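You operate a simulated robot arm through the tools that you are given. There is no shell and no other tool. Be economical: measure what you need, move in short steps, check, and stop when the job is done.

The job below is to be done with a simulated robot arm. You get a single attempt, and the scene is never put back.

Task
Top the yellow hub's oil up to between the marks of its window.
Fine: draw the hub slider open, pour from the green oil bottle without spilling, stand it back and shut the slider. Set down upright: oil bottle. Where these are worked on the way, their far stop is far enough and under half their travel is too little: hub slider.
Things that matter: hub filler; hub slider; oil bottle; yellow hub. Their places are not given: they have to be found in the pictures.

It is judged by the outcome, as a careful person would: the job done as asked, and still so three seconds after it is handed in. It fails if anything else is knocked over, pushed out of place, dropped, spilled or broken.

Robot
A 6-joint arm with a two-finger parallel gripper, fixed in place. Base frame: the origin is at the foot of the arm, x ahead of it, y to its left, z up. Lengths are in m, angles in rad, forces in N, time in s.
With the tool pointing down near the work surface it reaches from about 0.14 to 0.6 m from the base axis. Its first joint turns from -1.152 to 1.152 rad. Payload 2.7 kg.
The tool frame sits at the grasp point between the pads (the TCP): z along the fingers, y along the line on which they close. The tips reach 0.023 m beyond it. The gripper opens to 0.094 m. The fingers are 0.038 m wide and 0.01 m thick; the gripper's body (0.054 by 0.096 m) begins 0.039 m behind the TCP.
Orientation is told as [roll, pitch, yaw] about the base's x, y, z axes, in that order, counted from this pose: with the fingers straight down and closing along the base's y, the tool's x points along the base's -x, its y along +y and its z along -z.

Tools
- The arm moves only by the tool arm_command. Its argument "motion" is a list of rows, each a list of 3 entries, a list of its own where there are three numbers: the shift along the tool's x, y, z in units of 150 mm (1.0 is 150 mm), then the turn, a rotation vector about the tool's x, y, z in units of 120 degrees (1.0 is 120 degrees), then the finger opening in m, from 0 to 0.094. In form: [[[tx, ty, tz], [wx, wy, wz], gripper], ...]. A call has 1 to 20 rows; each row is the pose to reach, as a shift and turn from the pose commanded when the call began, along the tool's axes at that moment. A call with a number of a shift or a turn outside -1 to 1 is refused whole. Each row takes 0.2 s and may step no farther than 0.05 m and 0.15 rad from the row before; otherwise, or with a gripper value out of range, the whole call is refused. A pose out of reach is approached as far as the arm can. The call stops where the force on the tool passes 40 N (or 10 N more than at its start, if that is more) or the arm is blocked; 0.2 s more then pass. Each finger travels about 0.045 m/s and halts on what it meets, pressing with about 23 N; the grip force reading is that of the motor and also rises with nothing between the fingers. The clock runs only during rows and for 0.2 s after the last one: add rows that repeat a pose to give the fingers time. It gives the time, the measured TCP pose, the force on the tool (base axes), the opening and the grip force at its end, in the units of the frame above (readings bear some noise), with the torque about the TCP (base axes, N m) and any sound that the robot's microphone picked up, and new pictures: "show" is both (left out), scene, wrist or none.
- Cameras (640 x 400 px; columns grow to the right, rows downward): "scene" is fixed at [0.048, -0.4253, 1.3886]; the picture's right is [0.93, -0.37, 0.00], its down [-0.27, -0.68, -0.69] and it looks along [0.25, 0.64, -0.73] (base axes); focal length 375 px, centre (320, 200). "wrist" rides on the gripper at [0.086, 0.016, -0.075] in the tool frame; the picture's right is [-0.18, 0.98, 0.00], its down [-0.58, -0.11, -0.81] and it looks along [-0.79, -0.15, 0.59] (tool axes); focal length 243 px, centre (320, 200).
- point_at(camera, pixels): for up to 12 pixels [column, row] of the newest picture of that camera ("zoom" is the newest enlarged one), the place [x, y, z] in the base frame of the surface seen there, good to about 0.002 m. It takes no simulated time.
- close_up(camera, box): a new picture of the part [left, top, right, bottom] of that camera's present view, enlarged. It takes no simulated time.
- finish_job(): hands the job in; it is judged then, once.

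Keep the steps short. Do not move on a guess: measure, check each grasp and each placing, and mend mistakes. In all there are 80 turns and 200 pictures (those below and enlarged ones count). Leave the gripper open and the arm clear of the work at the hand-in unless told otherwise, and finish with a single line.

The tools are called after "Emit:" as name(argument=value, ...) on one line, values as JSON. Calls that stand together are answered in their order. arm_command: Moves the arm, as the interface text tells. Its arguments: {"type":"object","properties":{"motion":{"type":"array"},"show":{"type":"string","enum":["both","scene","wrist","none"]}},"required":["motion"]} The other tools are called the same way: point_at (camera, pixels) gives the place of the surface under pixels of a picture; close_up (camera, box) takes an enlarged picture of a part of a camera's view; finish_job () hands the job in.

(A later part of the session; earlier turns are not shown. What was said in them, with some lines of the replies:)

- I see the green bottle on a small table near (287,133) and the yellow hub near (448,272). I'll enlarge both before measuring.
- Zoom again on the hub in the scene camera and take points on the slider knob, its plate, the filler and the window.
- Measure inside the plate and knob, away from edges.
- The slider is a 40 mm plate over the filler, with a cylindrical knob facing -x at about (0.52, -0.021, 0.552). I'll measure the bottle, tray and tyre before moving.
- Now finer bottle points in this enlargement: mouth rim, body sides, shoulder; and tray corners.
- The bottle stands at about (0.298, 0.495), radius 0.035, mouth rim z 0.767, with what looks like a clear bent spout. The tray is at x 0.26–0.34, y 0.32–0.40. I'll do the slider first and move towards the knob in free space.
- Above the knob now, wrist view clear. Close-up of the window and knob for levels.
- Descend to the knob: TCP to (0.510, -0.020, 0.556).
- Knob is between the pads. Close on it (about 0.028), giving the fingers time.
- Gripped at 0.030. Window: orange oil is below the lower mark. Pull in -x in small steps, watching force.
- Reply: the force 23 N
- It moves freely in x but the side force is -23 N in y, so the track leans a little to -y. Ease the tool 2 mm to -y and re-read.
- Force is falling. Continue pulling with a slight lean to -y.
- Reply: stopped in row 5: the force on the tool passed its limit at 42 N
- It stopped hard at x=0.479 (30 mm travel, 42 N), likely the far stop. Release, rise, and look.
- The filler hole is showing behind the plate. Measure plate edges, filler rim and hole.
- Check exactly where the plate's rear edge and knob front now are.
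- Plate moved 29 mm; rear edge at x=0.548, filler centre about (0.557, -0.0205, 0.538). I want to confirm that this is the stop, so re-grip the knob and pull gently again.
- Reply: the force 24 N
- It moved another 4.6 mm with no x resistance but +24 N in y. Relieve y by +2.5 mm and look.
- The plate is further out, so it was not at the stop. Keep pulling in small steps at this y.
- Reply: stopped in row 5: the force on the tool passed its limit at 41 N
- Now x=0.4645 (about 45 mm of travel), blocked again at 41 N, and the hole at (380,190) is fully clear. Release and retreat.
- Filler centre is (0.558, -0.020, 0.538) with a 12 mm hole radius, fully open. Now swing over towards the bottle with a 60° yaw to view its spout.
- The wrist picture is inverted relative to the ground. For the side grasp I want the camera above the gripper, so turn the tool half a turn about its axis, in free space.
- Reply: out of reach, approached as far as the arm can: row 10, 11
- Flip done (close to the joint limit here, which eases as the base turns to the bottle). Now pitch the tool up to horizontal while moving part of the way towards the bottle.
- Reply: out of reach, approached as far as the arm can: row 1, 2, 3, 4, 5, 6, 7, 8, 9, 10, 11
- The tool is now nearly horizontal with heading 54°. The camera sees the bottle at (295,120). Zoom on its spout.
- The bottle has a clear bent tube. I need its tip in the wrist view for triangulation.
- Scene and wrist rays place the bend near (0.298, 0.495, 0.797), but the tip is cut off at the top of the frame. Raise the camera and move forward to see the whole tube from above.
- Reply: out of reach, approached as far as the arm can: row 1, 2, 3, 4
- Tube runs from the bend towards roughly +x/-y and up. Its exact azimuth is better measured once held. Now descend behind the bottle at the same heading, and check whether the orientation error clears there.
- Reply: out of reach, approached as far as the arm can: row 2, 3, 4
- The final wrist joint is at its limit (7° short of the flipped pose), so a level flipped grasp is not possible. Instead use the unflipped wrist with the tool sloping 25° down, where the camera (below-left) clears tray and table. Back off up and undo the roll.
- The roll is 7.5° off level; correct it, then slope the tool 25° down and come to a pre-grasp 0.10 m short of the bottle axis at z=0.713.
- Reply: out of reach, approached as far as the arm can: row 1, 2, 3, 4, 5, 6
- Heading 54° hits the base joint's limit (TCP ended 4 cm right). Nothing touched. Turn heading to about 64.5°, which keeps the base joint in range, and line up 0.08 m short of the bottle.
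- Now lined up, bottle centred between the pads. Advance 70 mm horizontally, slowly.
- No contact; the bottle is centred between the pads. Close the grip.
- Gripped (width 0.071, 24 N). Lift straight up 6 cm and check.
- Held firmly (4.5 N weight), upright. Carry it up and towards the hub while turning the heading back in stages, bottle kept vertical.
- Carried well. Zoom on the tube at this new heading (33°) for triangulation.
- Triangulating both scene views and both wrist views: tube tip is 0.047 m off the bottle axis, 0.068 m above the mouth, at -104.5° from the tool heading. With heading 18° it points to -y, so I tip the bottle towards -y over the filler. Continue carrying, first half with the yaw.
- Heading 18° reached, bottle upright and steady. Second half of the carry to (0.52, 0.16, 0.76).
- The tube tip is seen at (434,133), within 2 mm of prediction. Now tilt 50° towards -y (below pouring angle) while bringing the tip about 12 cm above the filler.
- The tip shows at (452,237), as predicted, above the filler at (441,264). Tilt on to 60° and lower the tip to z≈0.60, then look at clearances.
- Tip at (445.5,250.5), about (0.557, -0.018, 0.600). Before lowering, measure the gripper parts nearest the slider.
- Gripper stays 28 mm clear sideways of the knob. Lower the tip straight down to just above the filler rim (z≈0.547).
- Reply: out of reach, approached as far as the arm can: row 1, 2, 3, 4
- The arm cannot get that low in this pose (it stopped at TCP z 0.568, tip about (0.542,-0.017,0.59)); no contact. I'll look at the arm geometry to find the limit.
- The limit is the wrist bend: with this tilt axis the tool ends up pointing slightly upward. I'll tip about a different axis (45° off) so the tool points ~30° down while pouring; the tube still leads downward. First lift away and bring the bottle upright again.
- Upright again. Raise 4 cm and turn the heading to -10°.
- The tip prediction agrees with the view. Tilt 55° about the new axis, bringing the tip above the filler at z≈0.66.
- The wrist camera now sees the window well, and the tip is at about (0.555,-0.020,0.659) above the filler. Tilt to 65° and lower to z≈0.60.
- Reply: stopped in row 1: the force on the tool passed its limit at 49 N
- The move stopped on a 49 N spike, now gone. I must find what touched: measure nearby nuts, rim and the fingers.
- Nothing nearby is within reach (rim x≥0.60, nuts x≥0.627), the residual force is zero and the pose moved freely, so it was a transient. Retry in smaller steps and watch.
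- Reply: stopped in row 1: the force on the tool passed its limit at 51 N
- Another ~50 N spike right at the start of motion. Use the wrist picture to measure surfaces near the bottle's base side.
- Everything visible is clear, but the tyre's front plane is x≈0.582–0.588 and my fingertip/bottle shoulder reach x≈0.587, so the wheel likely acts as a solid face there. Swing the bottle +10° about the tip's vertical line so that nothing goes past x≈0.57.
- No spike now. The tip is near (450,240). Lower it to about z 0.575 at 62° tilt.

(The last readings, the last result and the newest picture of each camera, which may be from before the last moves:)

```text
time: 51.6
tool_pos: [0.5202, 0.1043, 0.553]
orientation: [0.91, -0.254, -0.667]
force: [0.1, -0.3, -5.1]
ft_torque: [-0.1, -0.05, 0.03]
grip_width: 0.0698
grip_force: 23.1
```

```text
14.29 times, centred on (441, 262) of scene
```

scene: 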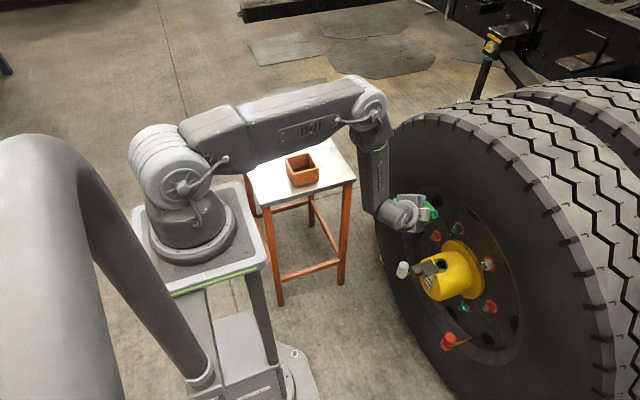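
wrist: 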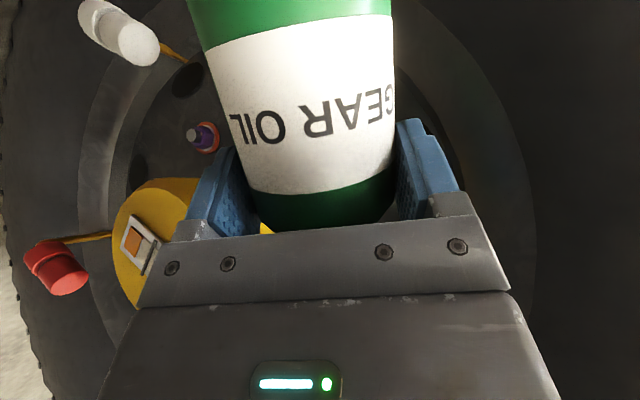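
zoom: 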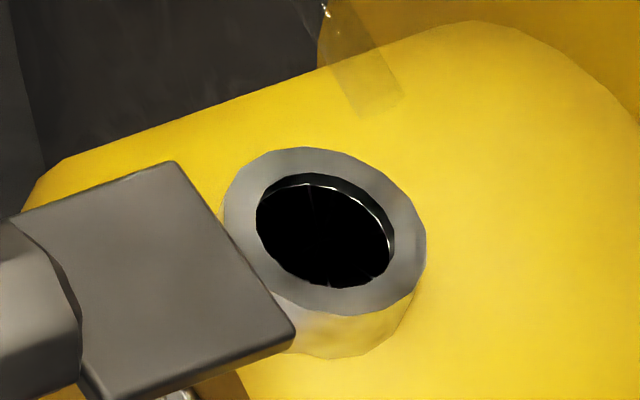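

Observed tip (445,255) matches the computed (0.560,-0.018,0.576). Now lower to z≈0.548, tilt 66°.

Emit:
arm_command(motion=[[[0.015, -0.033, 0.023], [-0.0041, 0.0056, 0.0087], 0.045], [[0.031, -0.065, 0.046], [-0.0081, 0.0111, 0.0175], 0.045], [[0.046, -0.098, 0.069], [-0.0122, 0.0167, 0.0262], 0.045], [[0.046, -0.098, 0.069], [-0.0122, 0.0167, 0.0262], 0.045]], show="wrist")

Emit:
close_up(camera="scene", box=[425, 248, 457, 276])

Emit:
close_up(camera="wrist", box=[80, 180, 200, 270])

```text
time: 52.6
tool_pos: [0.5193, 0.1042, 0.5356]
orientation: [0.938, -0.187, -0.676]
force: [0.6, 0.4, -4.3]
ft_torque: [-0.1, -0.05, 0.01]
grip_width: 0.0701
grip_force: 22.7
```

wrist: 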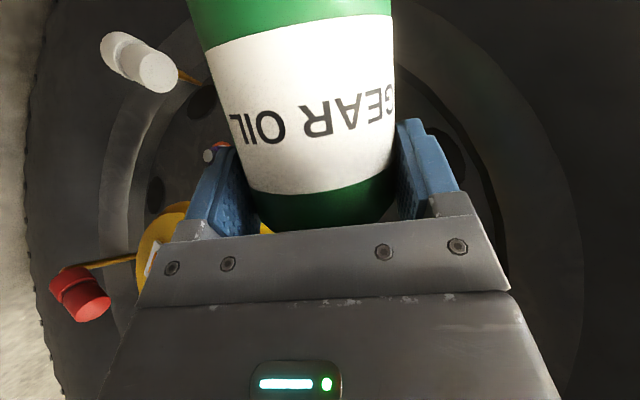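

```text
14.29 times, centred on (441, 262) of scene
```

zoom: 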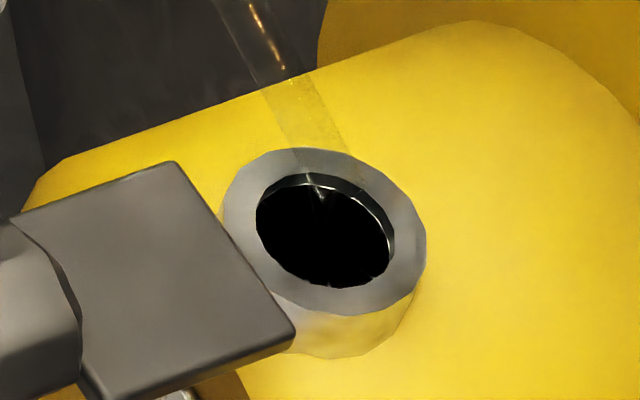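

```text
4.44 times, centred on (140, 225) of wrist
```

zoom: 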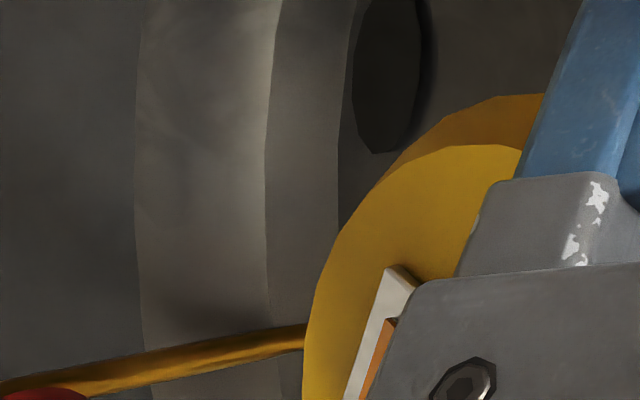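

The tip is now over the hole at about z 0.548. Tilt about the tip to 70° and look for flow, watching the window through the scene camera.

Emit:
arm_command(motion=[[[-0.004, 0.024, -0.017], [-0.0061, 0.0083, 0.0131], 0.045], [[-0.007, 0.048, -0.034], [-0.0122, 0.0167, 0.0262], 0.045]], show="none")

Emit:
close_up(camera="scene", box=[406, 245, 470, 295])

```text
time: 53.2
tool_pos: [0.5192, 0.1045, 0.5421]
orientation: [0.966, -0.124, -0.679]
force: [-0.8, -0.4, -3.5]
ft_torque: [-0.11, -0.03, 0.0]
grip_width: 0.0703
grip_force: 23.4
```

```text
8.00 times, centred on (438, 270) of scene
```

zoom: 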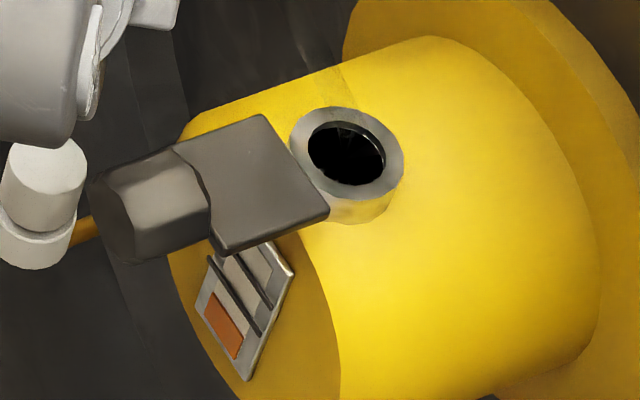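

No flow yet; the window is well visible (oil below the lower mark). Tilt to 74°.

Emit:
arm_command(motion=[[[-0.003, 0.024, -0.017], [-0.0061, 0.0083, 0.0131], 0.045], [[-0.006, 0.049, -0.034], [-0.0122, 0.0167, 0.0262], 0.045]], show="none")

Emit:
close_up(camera="scene", box=[406, 245, 470, 295])

```text
time: 53.8
tool_pos: [0.5193, 0.1036, 0.5523]
orientation: [0.989, -0.06, -0.678]
force: [-0.6, -0.9, -4.4]
ft_torque: [-0.11, 0.0, -0.02]
grip_width: 0.07
grip_force: 22.5
```

```text
8.00 times, centred on (438, 270) of scene
```

zoom: 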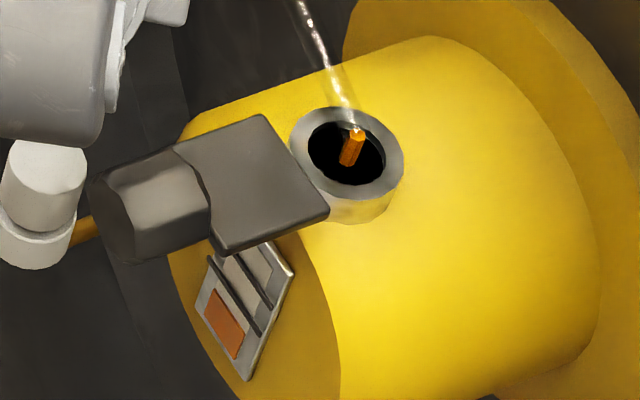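

Oil is flowing into the hole. Hold here briefly and check the level.

Emit:
arm_command(motion=[[[0, 0, 0], [0, 0, 0], 0.045], [[0, 0, 0], [0, 0, 0], 0.045], [[0, 0, 0], [0, 0, 0], 0.045]], show="none")

Emit:
close_up(camera="scene", box=[414, 254, 462, 292])

```text
time: 54.6
tool_pos: [0.5193, 0.1038, 0.5531]
orientation: [0.988, -0.059, -0.679]
force: [0.4, 0.4, -4.1]
ft_torque: [-0.14, -0.01, -0.03]
grip_width: 0.0702
grip_force: 23.1
```

```text
10.53 times, centred on (438, 273) of scene
```

zoom: 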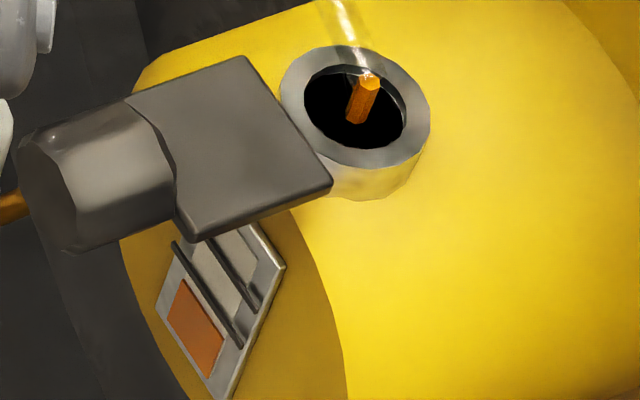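

Level is rising steadily toward the lower mark. Hold about another second.

Emit:
arm_command(motion=[[[0, 0, 0], [0, 0, 0], 0.045], [[0, 0, 0], [0, 0, 0], 0.045], [[0, 0, 0], [0, 0, 0], 0.045], [[0, 0, 0], [0, 0, 0], 0.045]], show="none")

Emit:
close_up(camera="scene", box=[414, 254, 462, 292])

```text
time: 55.6
tool_pos: [0.5197, 0.1026, 0.5525]
orientation: [0.99, -0.058, -0.679]
force: [-0.2, -0.1, -4.4]
ft_torque: [-0.12, -0.06, 0.02]
grip_width: 0.0699
grip_force: 23.2
```

```text
10.53 times, centred on (438, 273) of scene
```

zoom: 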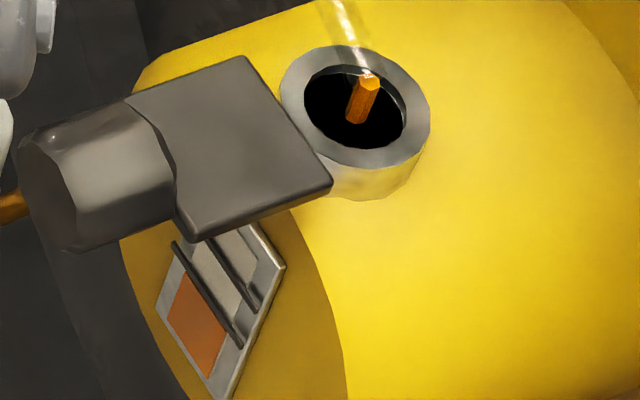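

Level is now about at the lower mark. Another second, then check.

Emit:
arm_command(motion=[[[0, 0, 0], [0, 0, 0], 0.045], [[0, 0, 0], [0, 0, 0], 0.045], [[0, 0, 0], [0, 0, 0], 0.045], [[0, 0, 0], [0, 0, 0], 0.045]], show="none")

Emit:
close_up(camera="scene", box=[422, 268, 446, 292])

```text
time: 56.6
tool_pos: [0.5202, 0.1038, 0.5521]
orientation: [0.989, -0.059, -0.679]
force: [-0.7, -0.6, -4.4]
ft_torque: [-0.12, -0.04, -0.01]
grip_width: 0.0701
grip_force: 23.1
```

```text
16.00 times, centred on (434, 280) of scene
```

zoom: 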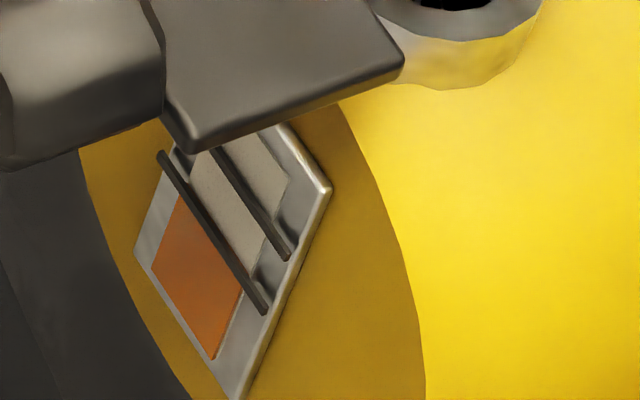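

Oil has reached the underside of the lower mark. Continue one more second, viewing both stream and window.

Emit:
arm_command(motion=[[[0, 0, 0], [0, 0, 0], 0.045], [[0, 0, 0], [0, 0, 0], 0.045], [[0, 0, 0], [0, 0, 0], 0.045], [[0, 0, 0], [0, 0, 0], 0.045]], show="none")

Emit:
close_up(camera="scene", box=[422, 254, 454, 292])

```text
time: 57.6
tool_pos: [0.5185, 0.1031, 0.5523]
orientation: [0.988, -0.059, -0.678]
force: [-0.1, 0.5, -4.1]
ft_torque: [-0.1, 0.0, 0.01]
grip_width: 0.07
grip_force: 22.7
```

```text
10.53 times, centred on (438, 273) of scene
```

zoom: 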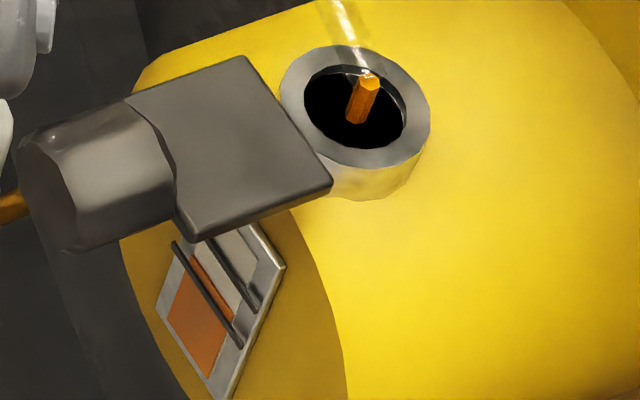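

Oil now shows clearly above the lower mark, about a third of the gap. Tilt back now (flow stops below ~72°), tip kept over the hole, then raise slightly.

Emit:
arm_command(motion=[[[0, -0.101, 0.065], [0.0244, -0.0333, -0.0523], 0.045], [[0, -0.101, 0.065], [0.0244, -0.0333, -0.0523], 0.045], [[-0.013, -0.101, 0.065], [0.0366, -0.05, -0.0785], 0.045]], show="none")

Emit:
close_up(camera="scene", box=[422, 254, 454, 292])

```text
time: 58.4
tool_pos: [0.5198, 0.1034, 0.5335]
orientation: [0.911, -0.256, -0.67]
force: [0.5, 0.4, -3.5]
ft_torque: [-0.15, -0.05, 0.0]
grip_width: 0.0702
grip_force: 23.1
```

```text
10.53 times, centred on (438, 273) of scene
```

zoom: 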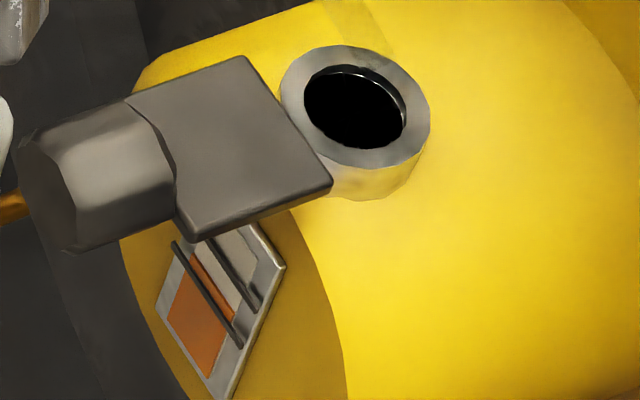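

Flow has stopped, no spill visible. Zoom closely on the window level.

Emit:
close_up(camera="scene", box=[428, 274, 444, 290])

Emit:
point_at(camera="zoom", pixels=[[190, 180], [280, 160], [320, 230], [340, 150], [300, 190]])

```text
16.00 times, centred on (436, 282) of scene
```

zoom: 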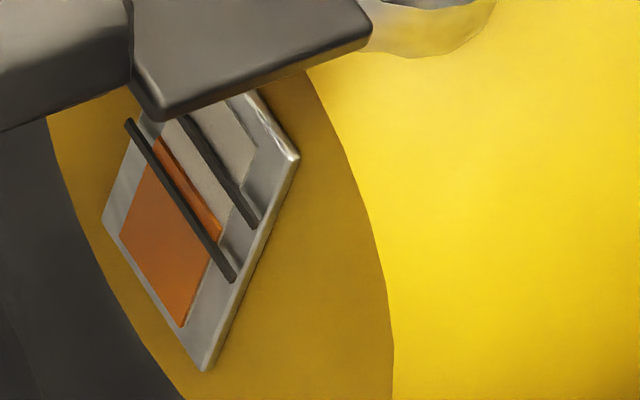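

```text
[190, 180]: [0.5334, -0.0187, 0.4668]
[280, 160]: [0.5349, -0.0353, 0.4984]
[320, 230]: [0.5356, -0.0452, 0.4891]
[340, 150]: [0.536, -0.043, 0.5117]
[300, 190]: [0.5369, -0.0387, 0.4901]
```

The bars stand proud of the glass, so viewed from above there is parallax. Measure the true heights of bars and oil surface.

Emit:
point_at(camera="zoom", pixels=[[158, 160], [180, 197], [210, 245], [215, 168], [240, 205], [193, 183], [203, 200], [178, 165], [170, 210], [210, 180], [183, 322], [140, 230]])

```text
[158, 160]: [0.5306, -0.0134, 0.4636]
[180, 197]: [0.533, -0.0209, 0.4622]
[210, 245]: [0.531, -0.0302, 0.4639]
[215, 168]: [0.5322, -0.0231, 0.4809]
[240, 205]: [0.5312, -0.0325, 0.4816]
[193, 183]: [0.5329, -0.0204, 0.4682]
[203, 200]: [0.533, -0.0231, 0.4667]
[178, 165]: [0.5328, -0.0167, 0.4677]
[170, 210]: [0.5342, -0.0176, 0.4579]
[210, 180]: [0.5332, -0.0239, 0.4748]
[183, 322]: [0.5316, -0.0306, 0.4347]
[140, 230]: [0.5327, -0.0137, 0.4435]
```

Lower bar at z 0.464, upper at 0.481, oil at about 0.469–0.470: between the marks. Raise the tip straight out of the filler area.

Emit:
arm_command(motion=[[[-0.032, 0.102, -0.08], [0, 0, 0], 0.045], [[-0.064, 0.204, -0.16], [0, 0, 0], 0.045], [[-0.095, 0.306, -0.239], [0, 0, 0], 0.045], [[-0.127, 0.408, -0.319], [0, 0, 0], 0.045]], show="none")

Emit:
close_up(camera="scene", box=[390, 200, 486, 290])

```text
time: 59.4
tool_pos: [0.5207, 0.1017, 0.6133]
orientation: [0.912, -0.255, -0.67]
force: [-0.2, 0.3, -4.8]
ft_torque: [-0.1, -0.02, -0.01]
grip_width: 0.0702
grip_force: 22.8
```

```text
4.44 times, centred on (438, 245) of scene
```

zoom: 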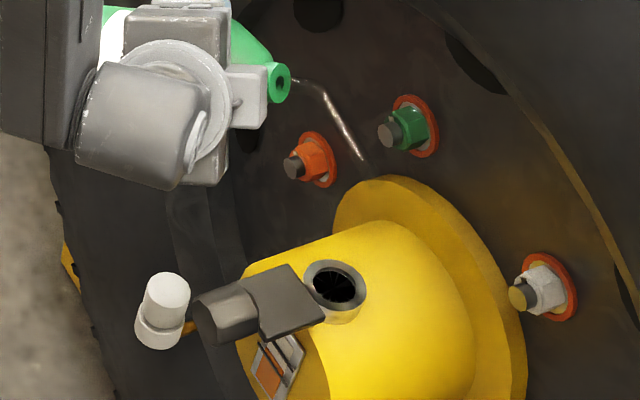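

Clean: no oil on the hub. Bring the bottle upright while moving clear of the hub.

Emit:
arm_command(motion=[[[0.019, 0.103, -0.044], [0.0237, -0.0324, -0.0508], 0.045], [[0.038, 0.205, -0.087], [0.0474, -0.0647, -0.1016], 0.045], [[0.057, 0.308, -0.131], [0.071, -0.0971, -0.1523], 0.045], [[0.076, 0.41, -0.175], [0.0947, -0.1294, -0.2031], 0.045], [[0.094, 0.513, -0.218], [0.1184, -0.1618, -0.2539], 0.045], [[0.113, 0.616, -0.262], [0.1421, -0.1941, -0.3047], 0.045], [[0.132, 0.718, -0.305], [0.1657, -0.2265, -0.3554], 0.045], [[0.151, 0.821, -0.349], [0.1894, -0.2588, -0.4062], 0.045]], show="scene")

```text
time: 61.2
tool_pos: [0.498, 0.1628, 0.7336]
orientation: [-0.02, -1.15, 0.01]
force: [0.1, -0.3, -4.2]
ft_torque: [0.0, 0.07, 0.01]
grip_width: 0.0701
grip_force: 22.8
```

scene: 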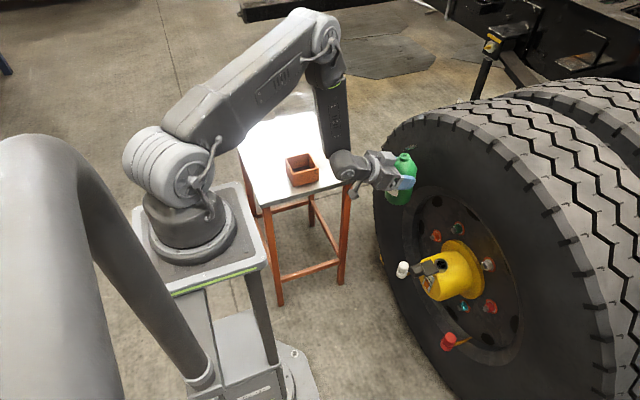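

Bottle is upright within ~1.5° and held. Return along the same path, correcting the small orientation error.

Emit:
arm_command(motion=[[[-0.056, 0.144, -0.123], [-0.0284, 0.0016, -0.0119], 0.045], [[-0.113, 0.287, -0.246], [-0.0568, 0.0032, -0.0237], 0.045], [[-0.169, 0.431, -0.37], [-0.0853, 0.0049, -0.0356], 0.045], [[-0.226, 0.574, -0.493], [-0.1137, 0.0065, -0.0474], 0.045], [[-0.282, 0.718, -0.616], [-0.1421, 0.0081, -0.0593], 0.045]], show="none")

```text
time: 62.4
tool_pos: [0.4303, 0.2716, 0.8107]
orientation: [0.015, -1.132, 0.304]
force: [-0.3, -0.3, -4.3]
ft_torque: [-0.01, 0.05, -0.03]
grip_width: 0.0701
grip_force: 22.7
```

Emit:
arm_command(motion=[[[0.008, 0.216, -0.068], [-0.0276, 0, -0.0137], 0.045], [[0.016, 0.431, -0.135], [-0.0553, 0, -0.0274], 0.045], [[0.025, 0.647, -0.203], [-0.0829, 0, -0.0411], 0.045], [[0.033, 0.863, -0.271], [-0.1105, 0, -0.0548], 0.045]], show="none")

```text
time: 63.4
tool_pos: [0.3529, 0.3829, 0.8224]
orientation: [0.004, -1.132, 0.571]
force: [-0.5, 0.2, -4.4]
ft_torque: [-0.07, 0.04, 0.02]
grip_width: 0.0703
grip_force: 22.9
```

Emit:
arm_command(motion=[[[-0.004, 0.156, 0.008], [-0.048, 0, -0.0225], 0.045], [[-0.007, 0.312, 0.016], [-0.096, 0, -0.045], 0.045], [[-0.011, 0.468, 0.023], [-0.144, 0, -0.0676], 0.045], [[-0.014, 0.624, 0.031], [-0.192, 0, -0.0901], 0.045], [[-0.018, 0.78, 0.039], [-0.24, 0, -0.1126], 0.045], [[0.134, 0.78, 0.11], [-0.24, 0, -0.1126], 0.045], [[0.286, 0.78, 0.181], [-0.24, 0, -0.1126], 0.045]])

Emit:
close_up(camera="scene", box=[240, 60, 352, 160])

```text
time: 65.0
tool_pos: [0.2972, 0.4833, 0.7725]
orientation: [0.001, -1.135, 1.128]
force: [-0.4, 0.2, -3.4]
ft_torque: [-0.05, 0.04, 0.01]
grip_width: 0.0701
grip_force: 23.4
```

scene: 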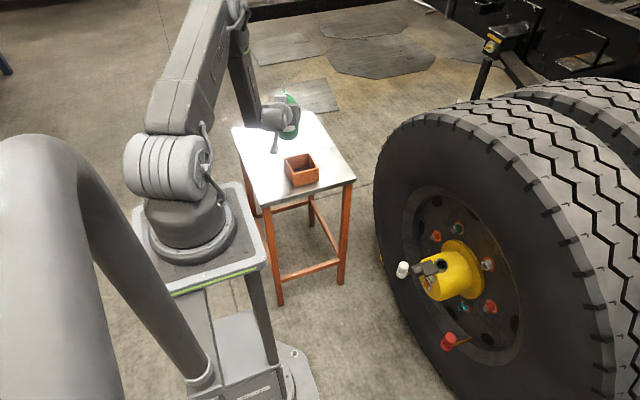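
wrist: 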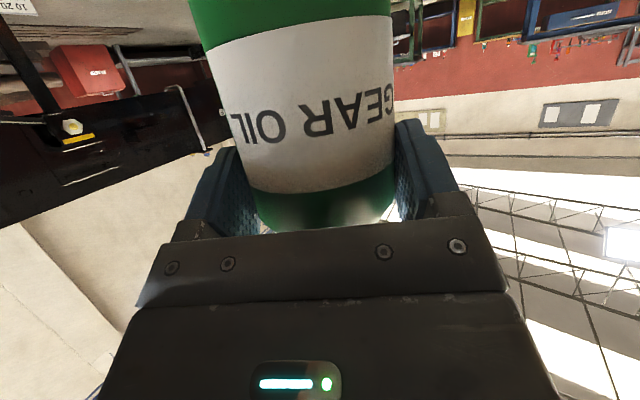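

```text
4.00 times, centred on (296, 110) of scene
```

zoom: 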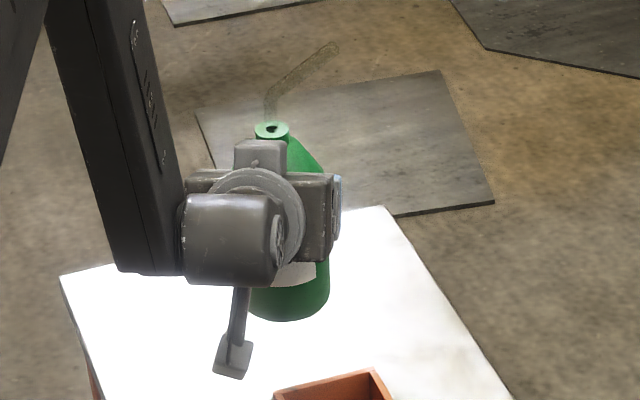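

Over the original spot, upright. Descend 57 mm slowly to just above the table.

Emit:
arm_command(motion=[[[0.09, 0.018, 0.042], [0, 0, 0], 0.045], [[0.18, 0.018, 0.084], [0, 0, 0], 0.045], [[0.26, 0.018, 0.122], [0, 0, 0], 0.045], [[0.31, 0.018, 0.145], [0, 0, 0], 0.045], [[0.344, 0.018, 0.161], [0, 0, 0], 0.045], [[0.344, 0.018, 0.161], [0, 0, 0], 0.045]], show="none")

```text
time: 66.4
tool_pos: [0.2936, 0.4842, 0.7151]
orientation: [0.001, -1.132, 1.127]
force: [0.4, -0.1, -5.3]
ft_torque: [-0.02, 0.0, 0.02]
grip_width: 0.0704
grip_force: 22.9
```

Not in contact yet (z 0.715, still -5 N). Go down in ~1 mm steps.

Emit:
arm_command(motion=[[[0.006, 0, 0.003], [0, 0, 0], 0.045], [[0.012, 0, 0.0057], [0, 0, 0], 0.045], [[0.015, 0, 0.007], [0, 0, 0], 0.045], [[0.018, 0, 0.0085], [0, 0, 0], 0.045], [[0.018, 0, 0.0085], [0, 0, 0], 0.045]], show="none")

```text
time: 67.6
tool_pos: [0.294, 0.4852, 0.7134]
orientation: [0.002, -1.134, 1.127]
force: [-1.5, -1.2, -1.4]
ft_torque: [-0.12, 0.1, 0.0]
grip_width: 0.0702
grip_force: 23.5
```

Table contact begins (-1.4 N instead of -4.5). One more small step.

Emit:
arm_command(motion=[[[0.004, 0, 0.002], [0, 0, 0], 0.045], [[0.007, 0, 0.0033], [0, 0, 0], 0.045], [[0.007, 0, 0.0033], [0, 0, 0], 0.045]], show="none")

Emit:
close_up(camera="scene", box=[250, 90, 346, 150])

```text
time: 68.4
tool_pos: [0.2943, 0.4861, 0.7131]
orientation: [-0.001, -1.136, 1.13]
force: [-2.1, -1.1, 10.2]
ft_torque: [-0.42, 0.33, -0.05]
grip_width: 0.07
grip_force: 23.3
```

```text
6.67 times, centred on (298, 120) of scene
```

zoom: 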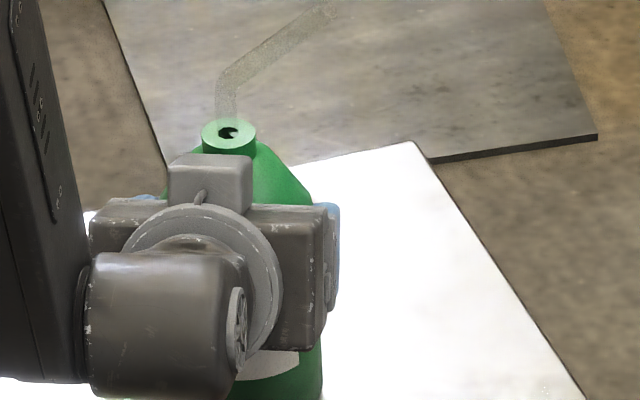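

Seated on the table (+10 N). Ease half a millimetre and open the gripper.

Emit:
arm_command(motion=[[[-0.003, 0, -0.0014], [0, 0, 0], 0.045], [[-0.004, 0, -0.002], [0, 0, 0], 0.074], [[-0.004, 0, -0.002], [0, 0, 0], 0.08], [[-0.004, 0, -0.002], [0, 0, 0], 0.094], [[-0.004, 0, -0.002], [0, 0, 0], 0.094], [[-0.004, 0, -0.002], [0, 0, 0], 0.094]])

Emit:
close_up(camera="scene", box=[250, 90, 346, 150])

```text
time: 69.8
tool_pos: [0.2946, 0.4849, 0.7132]
orientation: [0.001, -1.134, 1.127]
force: [-0.3, 0.8, -0.4]
ft_torque: [-0.02, 0.02, -0.01]
grip_width: 0.0939
grip_force: 0.1
```

scene: 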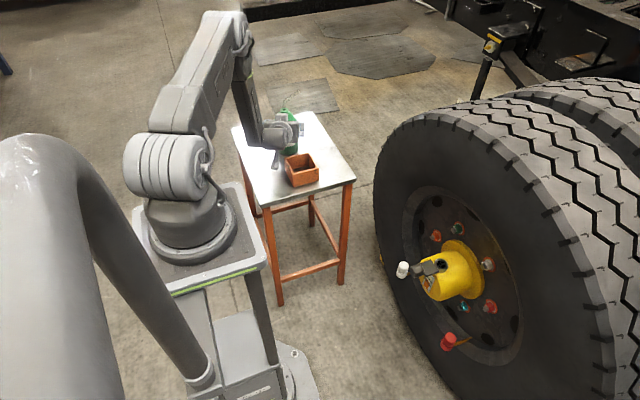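
wrist: 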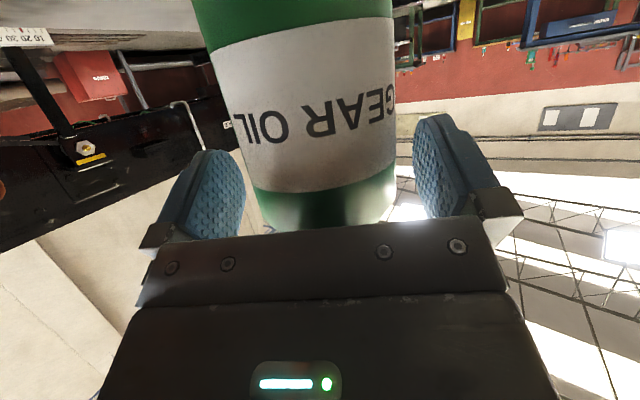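

```text
6.67 times, centred on (298, 120) of scene
```

zoom: 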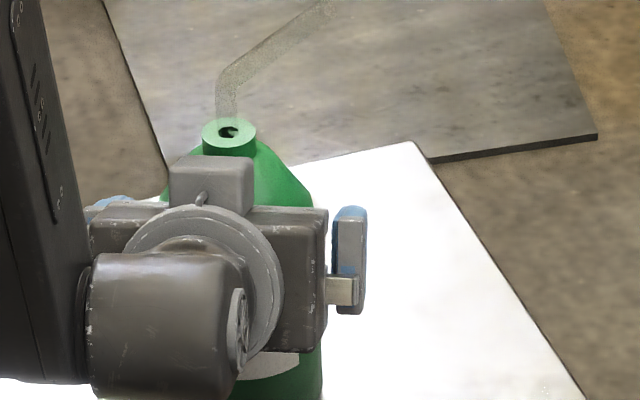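

Bottle stands, fingers open around it. Back straight out 9 cm, then rise.

Emit:
arm_command(motion=[[[0.042, 0, -0.09], [0, 0, 0], 0.094], [[0.085, 0, -0.181], [0, 0, 0], 0.094], [[0.17, 0, -0.363], [0, 0, 0], 0.094], [[0.254, 0, -0.544], [0, 0, 0], 0.094], [[0.074, 0, -0.628], [0, 0, 0], 0.094], [[-0.106, 0, -0.712], [0, 0, 0], 0.094], [[-0.346, 0, -0.825], [0, 0, 0], 0.094]], show="scene")

Emit:
close_up(camera="scene", box=[240, 85, 352, 195])

```text
time: 71.4
tool_pos: [0.2546, 0.4034, 0.8143]
orientation: [0.0, -1.131, 1.128]
force: [0.6, 0.3, 0.6]
ft_torque: [-0.02, -0.01, 0.0]
grip_width: 0.0939
grip_force: 0.1
```

scene: 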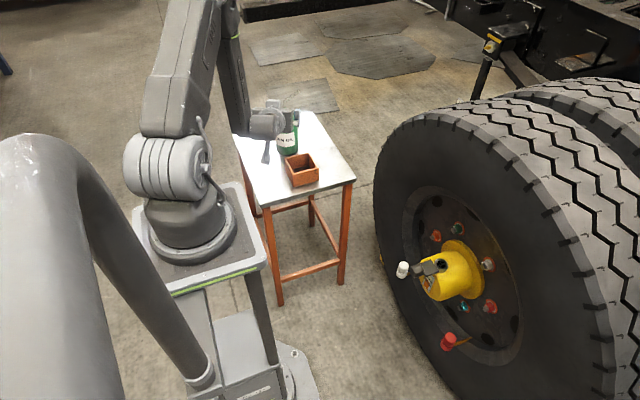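

```text
3.64 times, centred on (296, 140) of scene
```

zoom: 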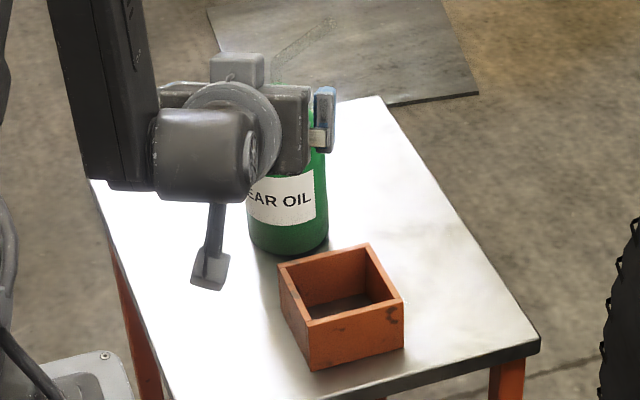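

Bottle stands upright in its place, tray untouched. Move away and turn the tool back to straight down.

Emit:
arm_command(motion=[[[0.015, -0.089, -0.103], [0, 0.0, 0], 0.094], [[0.03, -0.178, -0.205], [0, 0.0675, 0], 0.08], [[0.046, -0.267, -0.308], [0, 0.135, 0], 0.06], [[0.061, -0.356, -0.41], [0, 0.2025, 0], 0.04], [[0.076, -0.444, -0.513], [0, 0.27, 0], 0.02], [[0.092, -0.533, -0.615], [0, 0.3375, 0], 0.0], [[0.107, -0.622, -0.718], [0, 0.405, 0], 0.0], [[0.122, -0.711, -0.82], [0, 0.4725, 0], 0.0], [[0.122, -0.711, -0.82], [0, 0.54, 0], 0.0]], show="none")

Emit:
close_up(camera="scene", box=[240, 85, 352, 195])

```text
time: 73.4
tool_pos: [0.2906, 0.2504, 0.828]
orientation: [0.099, -0.121, 0.958]
force: [-3.3, -3.0, -1.1]
ft_torque: [0.09, -0.19, 0.14]
grip_width: 0.0
grip_force: 22.9
out of reach, approached as far as the arm can: row 7, 8, 9
```

```text
3.64 times, centred on (296, 140) of scene
```

zoom: 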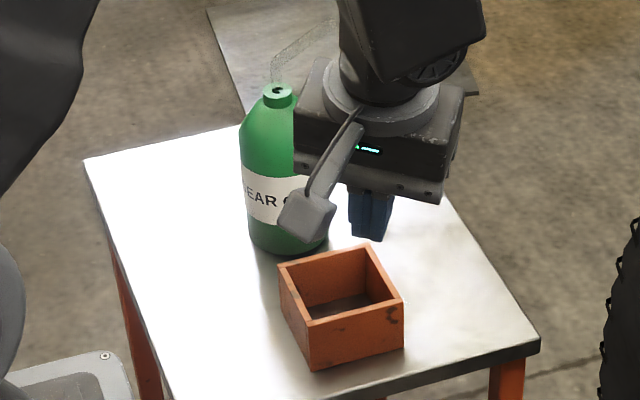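

Mostly down; the bottle is undisturbed. Continue moving away and yaw back.

Emit:
arm_command(motion=[[[0.055, -0.12, 0], [0, 0, 0.0654], 0.0], [[0.11, -0.24, 0], [0, 0, 0.1307], 0.0], [[0.166, -0.361, 0], [0, 0, 0.1961], 0.0], [[0.221, -0.481, 0], [0, 0, 0.2614], 0.0], [[0.276, -0.601, 0], [0, 0, 0.3268], 0.0], [[0.332, -0.722, 0], [0, 0, 0.3921], 0.0], [[0.387, -0.842, 0], [0, 0, 0.4575], 0.0]], show="scene")

```text
time: 75.0
tool_pos: [0.3747, 0.1364, 0.8159]
orientation: [0.108, -0.012, 0.169]
force: [-0.6, 0.5, 1.4]
ft_torque: [0.01, -0.03, 0.0]
grip_width: 0.0
grip_force: 23.1
```

scene: 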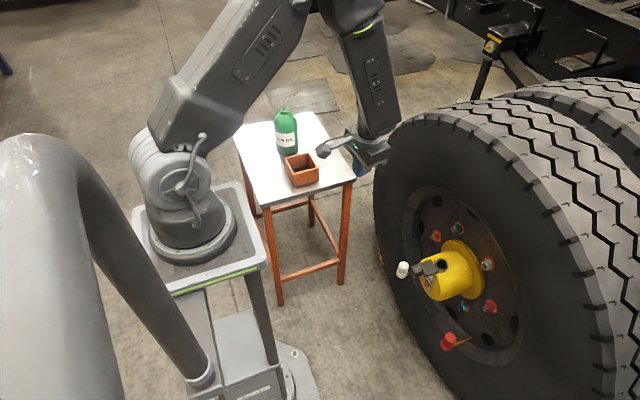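

Correct the remaining orientation and go towards a point in front of the knob.

Emit:
arm_command(motion=[[[0.0, -0.17, 0.0], [0.0172, 0.0019, 0.0269], 0.0], [[0.0, -0.34, 0.1], [0.0344, 0.0038, 0.0538], 0.0], [[0.0, -0.51, 0.25], [0.0516, 0.0057, 0.0807], 0.0], [[0.0, -0.68, 0.42], [0.0516, 0.0057, 0.0807], 0.0], [[0.0, -0.84, 0.6], [0.0516, 0.0057, 0.0807], 0.0], [[0.01, -0.98, 0.77], [0.0516, 0.0057, 0.0807], 0.0]])

```text
time: 76.4
tool_pos: [0.3667, 0.0992, 0.6767]
orientation: [0.03, -0.001, -0.018]
force: [-0.7, -0.1, 0.3]
ft_torque: [0.06, -0.01, 0.01]
grip_width: 0.0001
grip_force: 23.4
out of reach, approached as far as the arm can: row 1, 2, 3, 4, 5, 6
```

scene: 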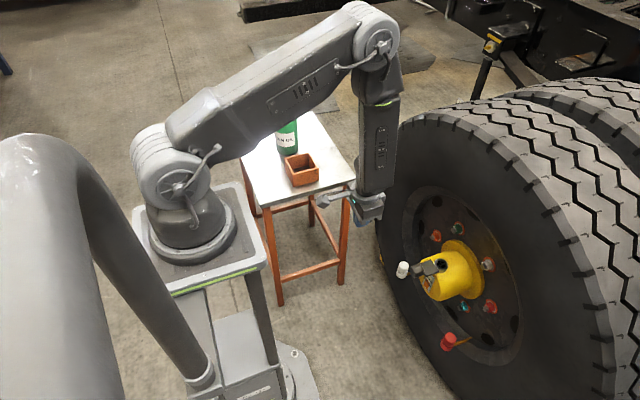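
wrist: 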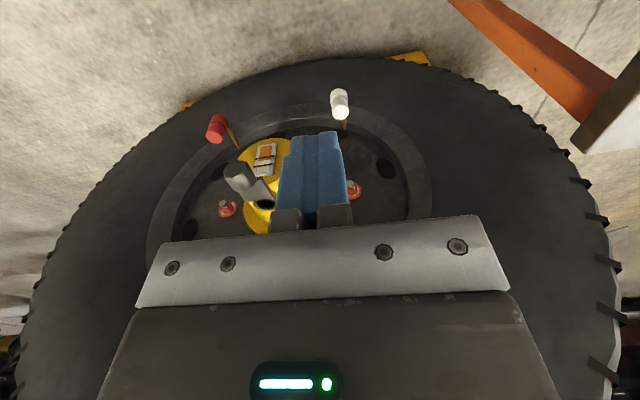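

It stalled at y=0.099 (a wrist joint limit near the aligned pose). Nothing is touched. Try moving outward (+x) and up first, so the wrist regains freedom.

Emit:
arm_command(motion=[[[-0.15, 0, -0.1], [0, 0, 0], 0.0], [[-0.3, 0, -0.2], [0, 0, 0], 0.0], [[-0.45, 0, -0.3], [0, 0, 0], 0.0], [[-0.6, -0.1, -0.4], [0, 0, 0], 0.0]], show="none")

Emit:
arm_command(motion=[[[0, -0.15, 0], [0, 0, 0], 0.0], [[0, -0.3, 0], [0, 0, 0], 0.0], [[0, -0.45, 0], [0, 0, 0], 0.0]], show="scene")

```text
time: 77.4
tool_pos: [0.4271, 0.1138, 0.7214]
orientation: [0.087, -0.016, -0.013]
force: [0.1, 0.5, -0.6]
ft_torque: [0.0, 0.0, 0.01]
grip_width: 0.0
grip_force: 23.1
out of reach, approached as far as the arm can: row 1, 2, 3, 4
```

```text
time: 78.2
tool_pos: [0.4254, 0.0461, 0.7164]
orientation: [0.088, -0.013, -0.014]
force: [0.3, -0.4, -0.2]
ft_torque: [0.02, 0.0, 0.01]
grip_width: 0.0001
grip_force: 22.8
5 turns are left
```

scene: 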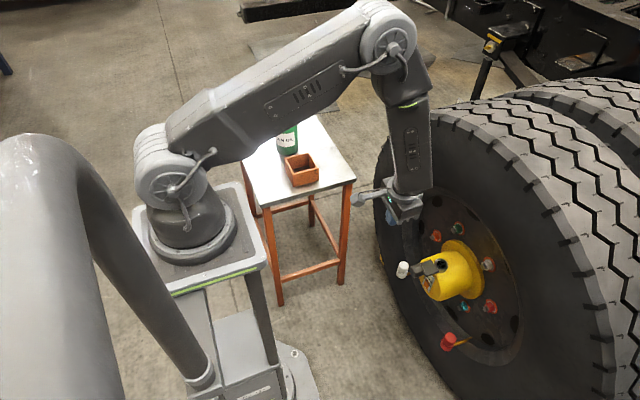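

Sideways motion is free again. Go down in front of the knob (knob face x≈0.463): TCP to about (0.428, -0.0205, 0.56), fingers closed, ready to push the slider shut.

Emit:
arm_command(motion=[[[0, -0.178, 0], [0, 0, 0], 0.0], [[0, -0.356, 0.1], [0, 0, 0], 0.0], [[-0.02, -0.534, 0.3], [0, 0, 0], 0.0], [[-0.02, -0.534, 0.55], [0, 0, 0], 0.0], [[-0.02, -0.534, 0.8], [0, 0, 0], 0.0], [[-0.02, -0.534, 1.0], [0, 0, 0], 0.0], [[-0.02, -0.534, 1.0], [0, 0, 0], 0.0]])

```text
time: 79.8
tool_pos: [0.4299, -0.0208, 0.5591]
orientation: [0.087, -0.012, -0.015]
force: [0.4, -0.1, 0.4]
ft_torque: [-0.02, 0.02, 0.0]
grip_width: 0.0001
grip_force: 23.0
4 turns are left
```

scene: 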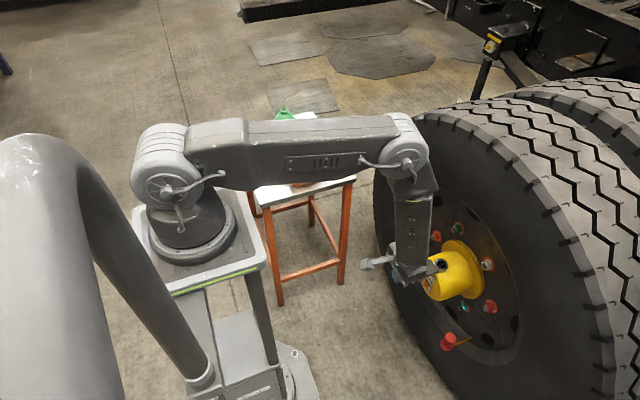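
wrist: 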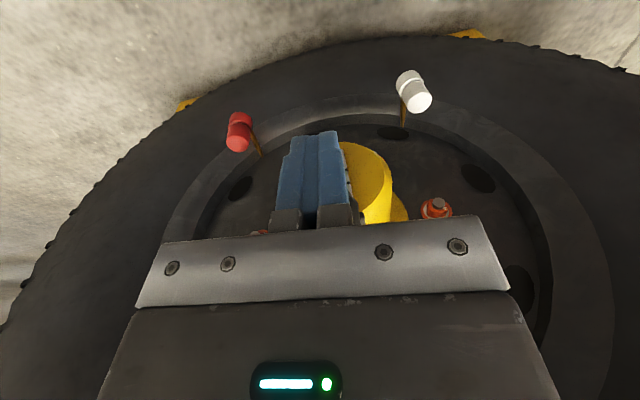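

In place, aligned with the knob in y. Push straight +x in small steps; the call will stop on the slider's closed stop.

Emit:
arm_command(motion=[[[-0.05, 0, 0], [0, 0, 0], 0.0], [[-0.1, 0, 0], [0, 0, 0], 0.0], [[-0.13, 0, 0], [0, 0, 0], 0.0], [[-0.16, 0, 0], [0, 0, 0], 0.0], [[-0.19, 0, 0], [0, 0, 0], 0.0], [[-0.22, 0, 0], [0, 0, 0], 0.0], [[-0.25, 0, 0], [0, 0, 0], 0.0], [[-0.28, 0, 0], [0, 0, 0], 0.0], [[-0.31, 0, 0], [0, 0, 0], 0.0], [[-0.34, 0, 0], [0, 0, 0], 0.0], [[-0.36, 0, 0], [0, 0, 0], 0.0], [[-0.38, 0, 0], [0, 0, 0], 0.0], [[-0.4, 0, 0], [0, 0, 0], 0.0], [[-0.42, 0, 0], [0, 0, 0], 0.0], [[-0.43, 0, 0], [0, 0, 0], 0.0]])

```text
time: 83.0
tool_pos: [0.4845, -0.02, 0.5617]
orientation: [0.105, -0.024, -0.015]
force: [-0.8, 1.0, 0.3]
ft_torque: [-0.03, -0.02, 0.04]
grip_width: 0.0
grip_force: 23.3
out of reach, approached as far as the arm can: row 9, 10, 11, 12, 13, 14, 15
3 turns are left
```

scene: 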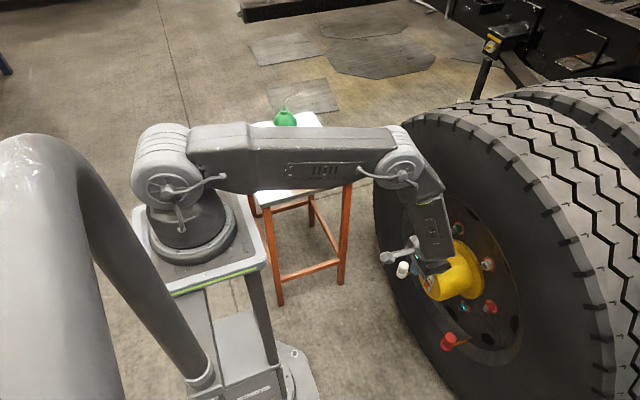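
wrist: 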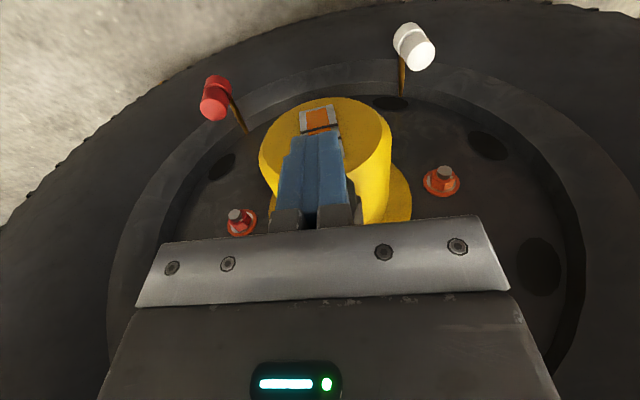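

Slider is pushed to about 3–4 mm from shut (finger face at x≈0.5035, closed face 0.507), no stop contact felt. Push a little further, letting the tool lean slightly in the free direction; the force limit guards the stop.

Emit:
arm_command(motion=[[[-0.02, 0, 0.01], [-0.005, -0.01, 0], 0.0], [[-0.04, 0, 0.015], [-0.01, -0.02, 0], 0.0], [[-0.06, 0, 0.02], [-0.015, -0.03, 0], 0.0], [[-0.08, 0, 0.02], [-0.02, -0.04, 0], 0.0], [[-0.1, 0, 0.02], [-0.025, -0.05, 0], 0.0], [[-0.12, 0, 0.02], [-0.03, -0.06, 0], 0.0], [[-0.14, 0, 0.02], [-0.03, -0.07, 0], 0.0], [[-0.16, 0, 0.02], [-0.03, -0.07, 0], 0.0], [[-0.18, 0, 0.02], [-0.03, -0.07, 0], 0.0]])

```text
time: 84.2
tool_pos: [0.4875, -0.0189, 0.5535]
orientation: [0.142, -0.082, -0.02]
force: [-7.8, -0.1, -1.7]
ft_torque: [0.04, 0.17, 0.0]
grip_width: 0.0
grip_force: 23.2
stopped in row 5: the force on the tool passed its limit at 42 N (the readings are from after the stop); the commanded pose is now the measured one
2 turns are left
```

scene: 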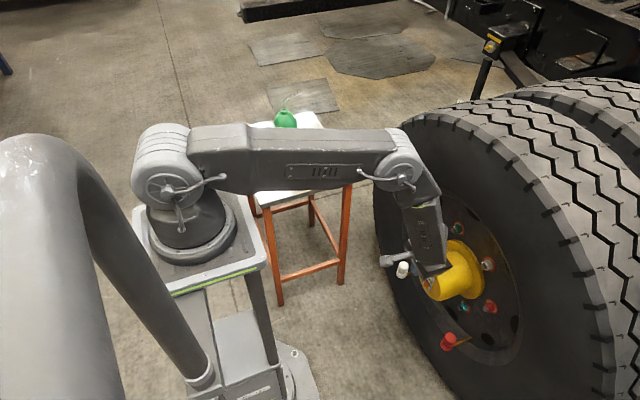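
wrist: 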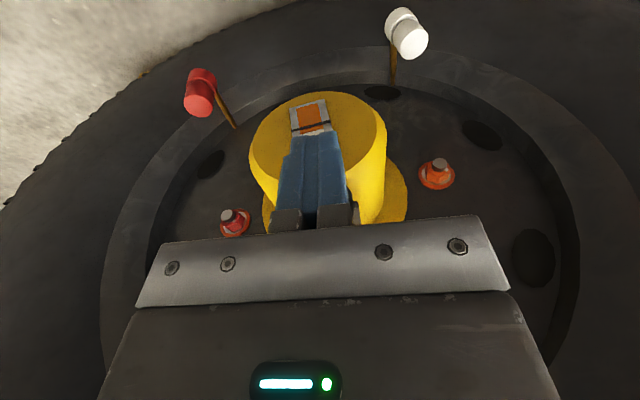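

A firm stop (42 N) with the finger face at x≈0.507, the slider's original shut position. Back straight off, rise clear and open the gripper.

Emit:
arm_command(motion=[[[0.1, 0, 0], [0, 0, 0], 0.0], [[0.3, 0, 0], [0, 0, 0], 0.0], [[0.5, 0, 0], [0, 0, 0], 0.0], [[0.6, 0, -0.2], [0, 0, 0], 0.0], [[0.7, 0, -0.4], [0, 0, 0], 0.03], [[0.8, 0, -0.6], [0, 0, 0], 0.06], [[0.85, 0, -0.8], [0, 0, 0], 0.08], [[0.85, 0, -0.95], [0, 0, 0], 0.09], [[0.85, 0, -0.95], [0, 0, 0], 0.09], [[0.85, 0, -0.95], [0, 0, 0], 0.09]])

```text
time: 86.4
tool_pos: [0.3487, -0.0371, 0.6842]
orientation: [0.139, -0.086, -0.024]
force: [-0.2, -0.1, -0.6]
ft_torque: [-0.01, -0.03, 0.01]
grip_width: 0.09
grip_force: 0.1
1 turns are left
```

scene: 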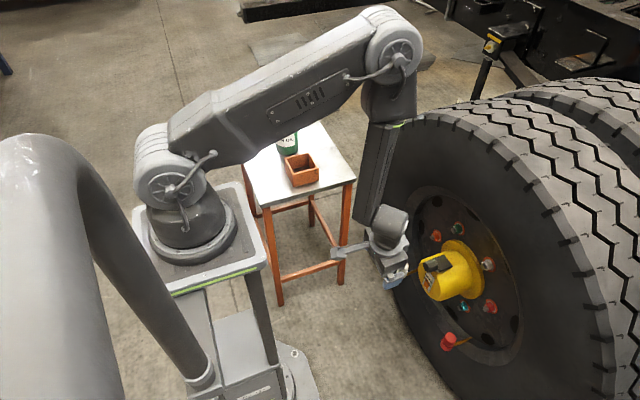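
wrist: 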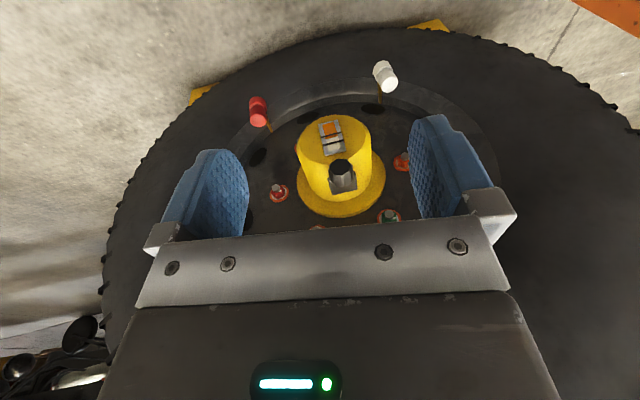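

The slider covers the filler again, the oil stands between the marks, the bottle is upright on its table, and the arm is clear with the gripper open. Handing in.

Emit:
finish_job()

```text
The job is handed in.
```

Job handed in: the hub oil reads between the marks (about a third of the way up), no spill was seen, the bottle is upright back on its spot, and the slider was pushed shut to a firm stop.
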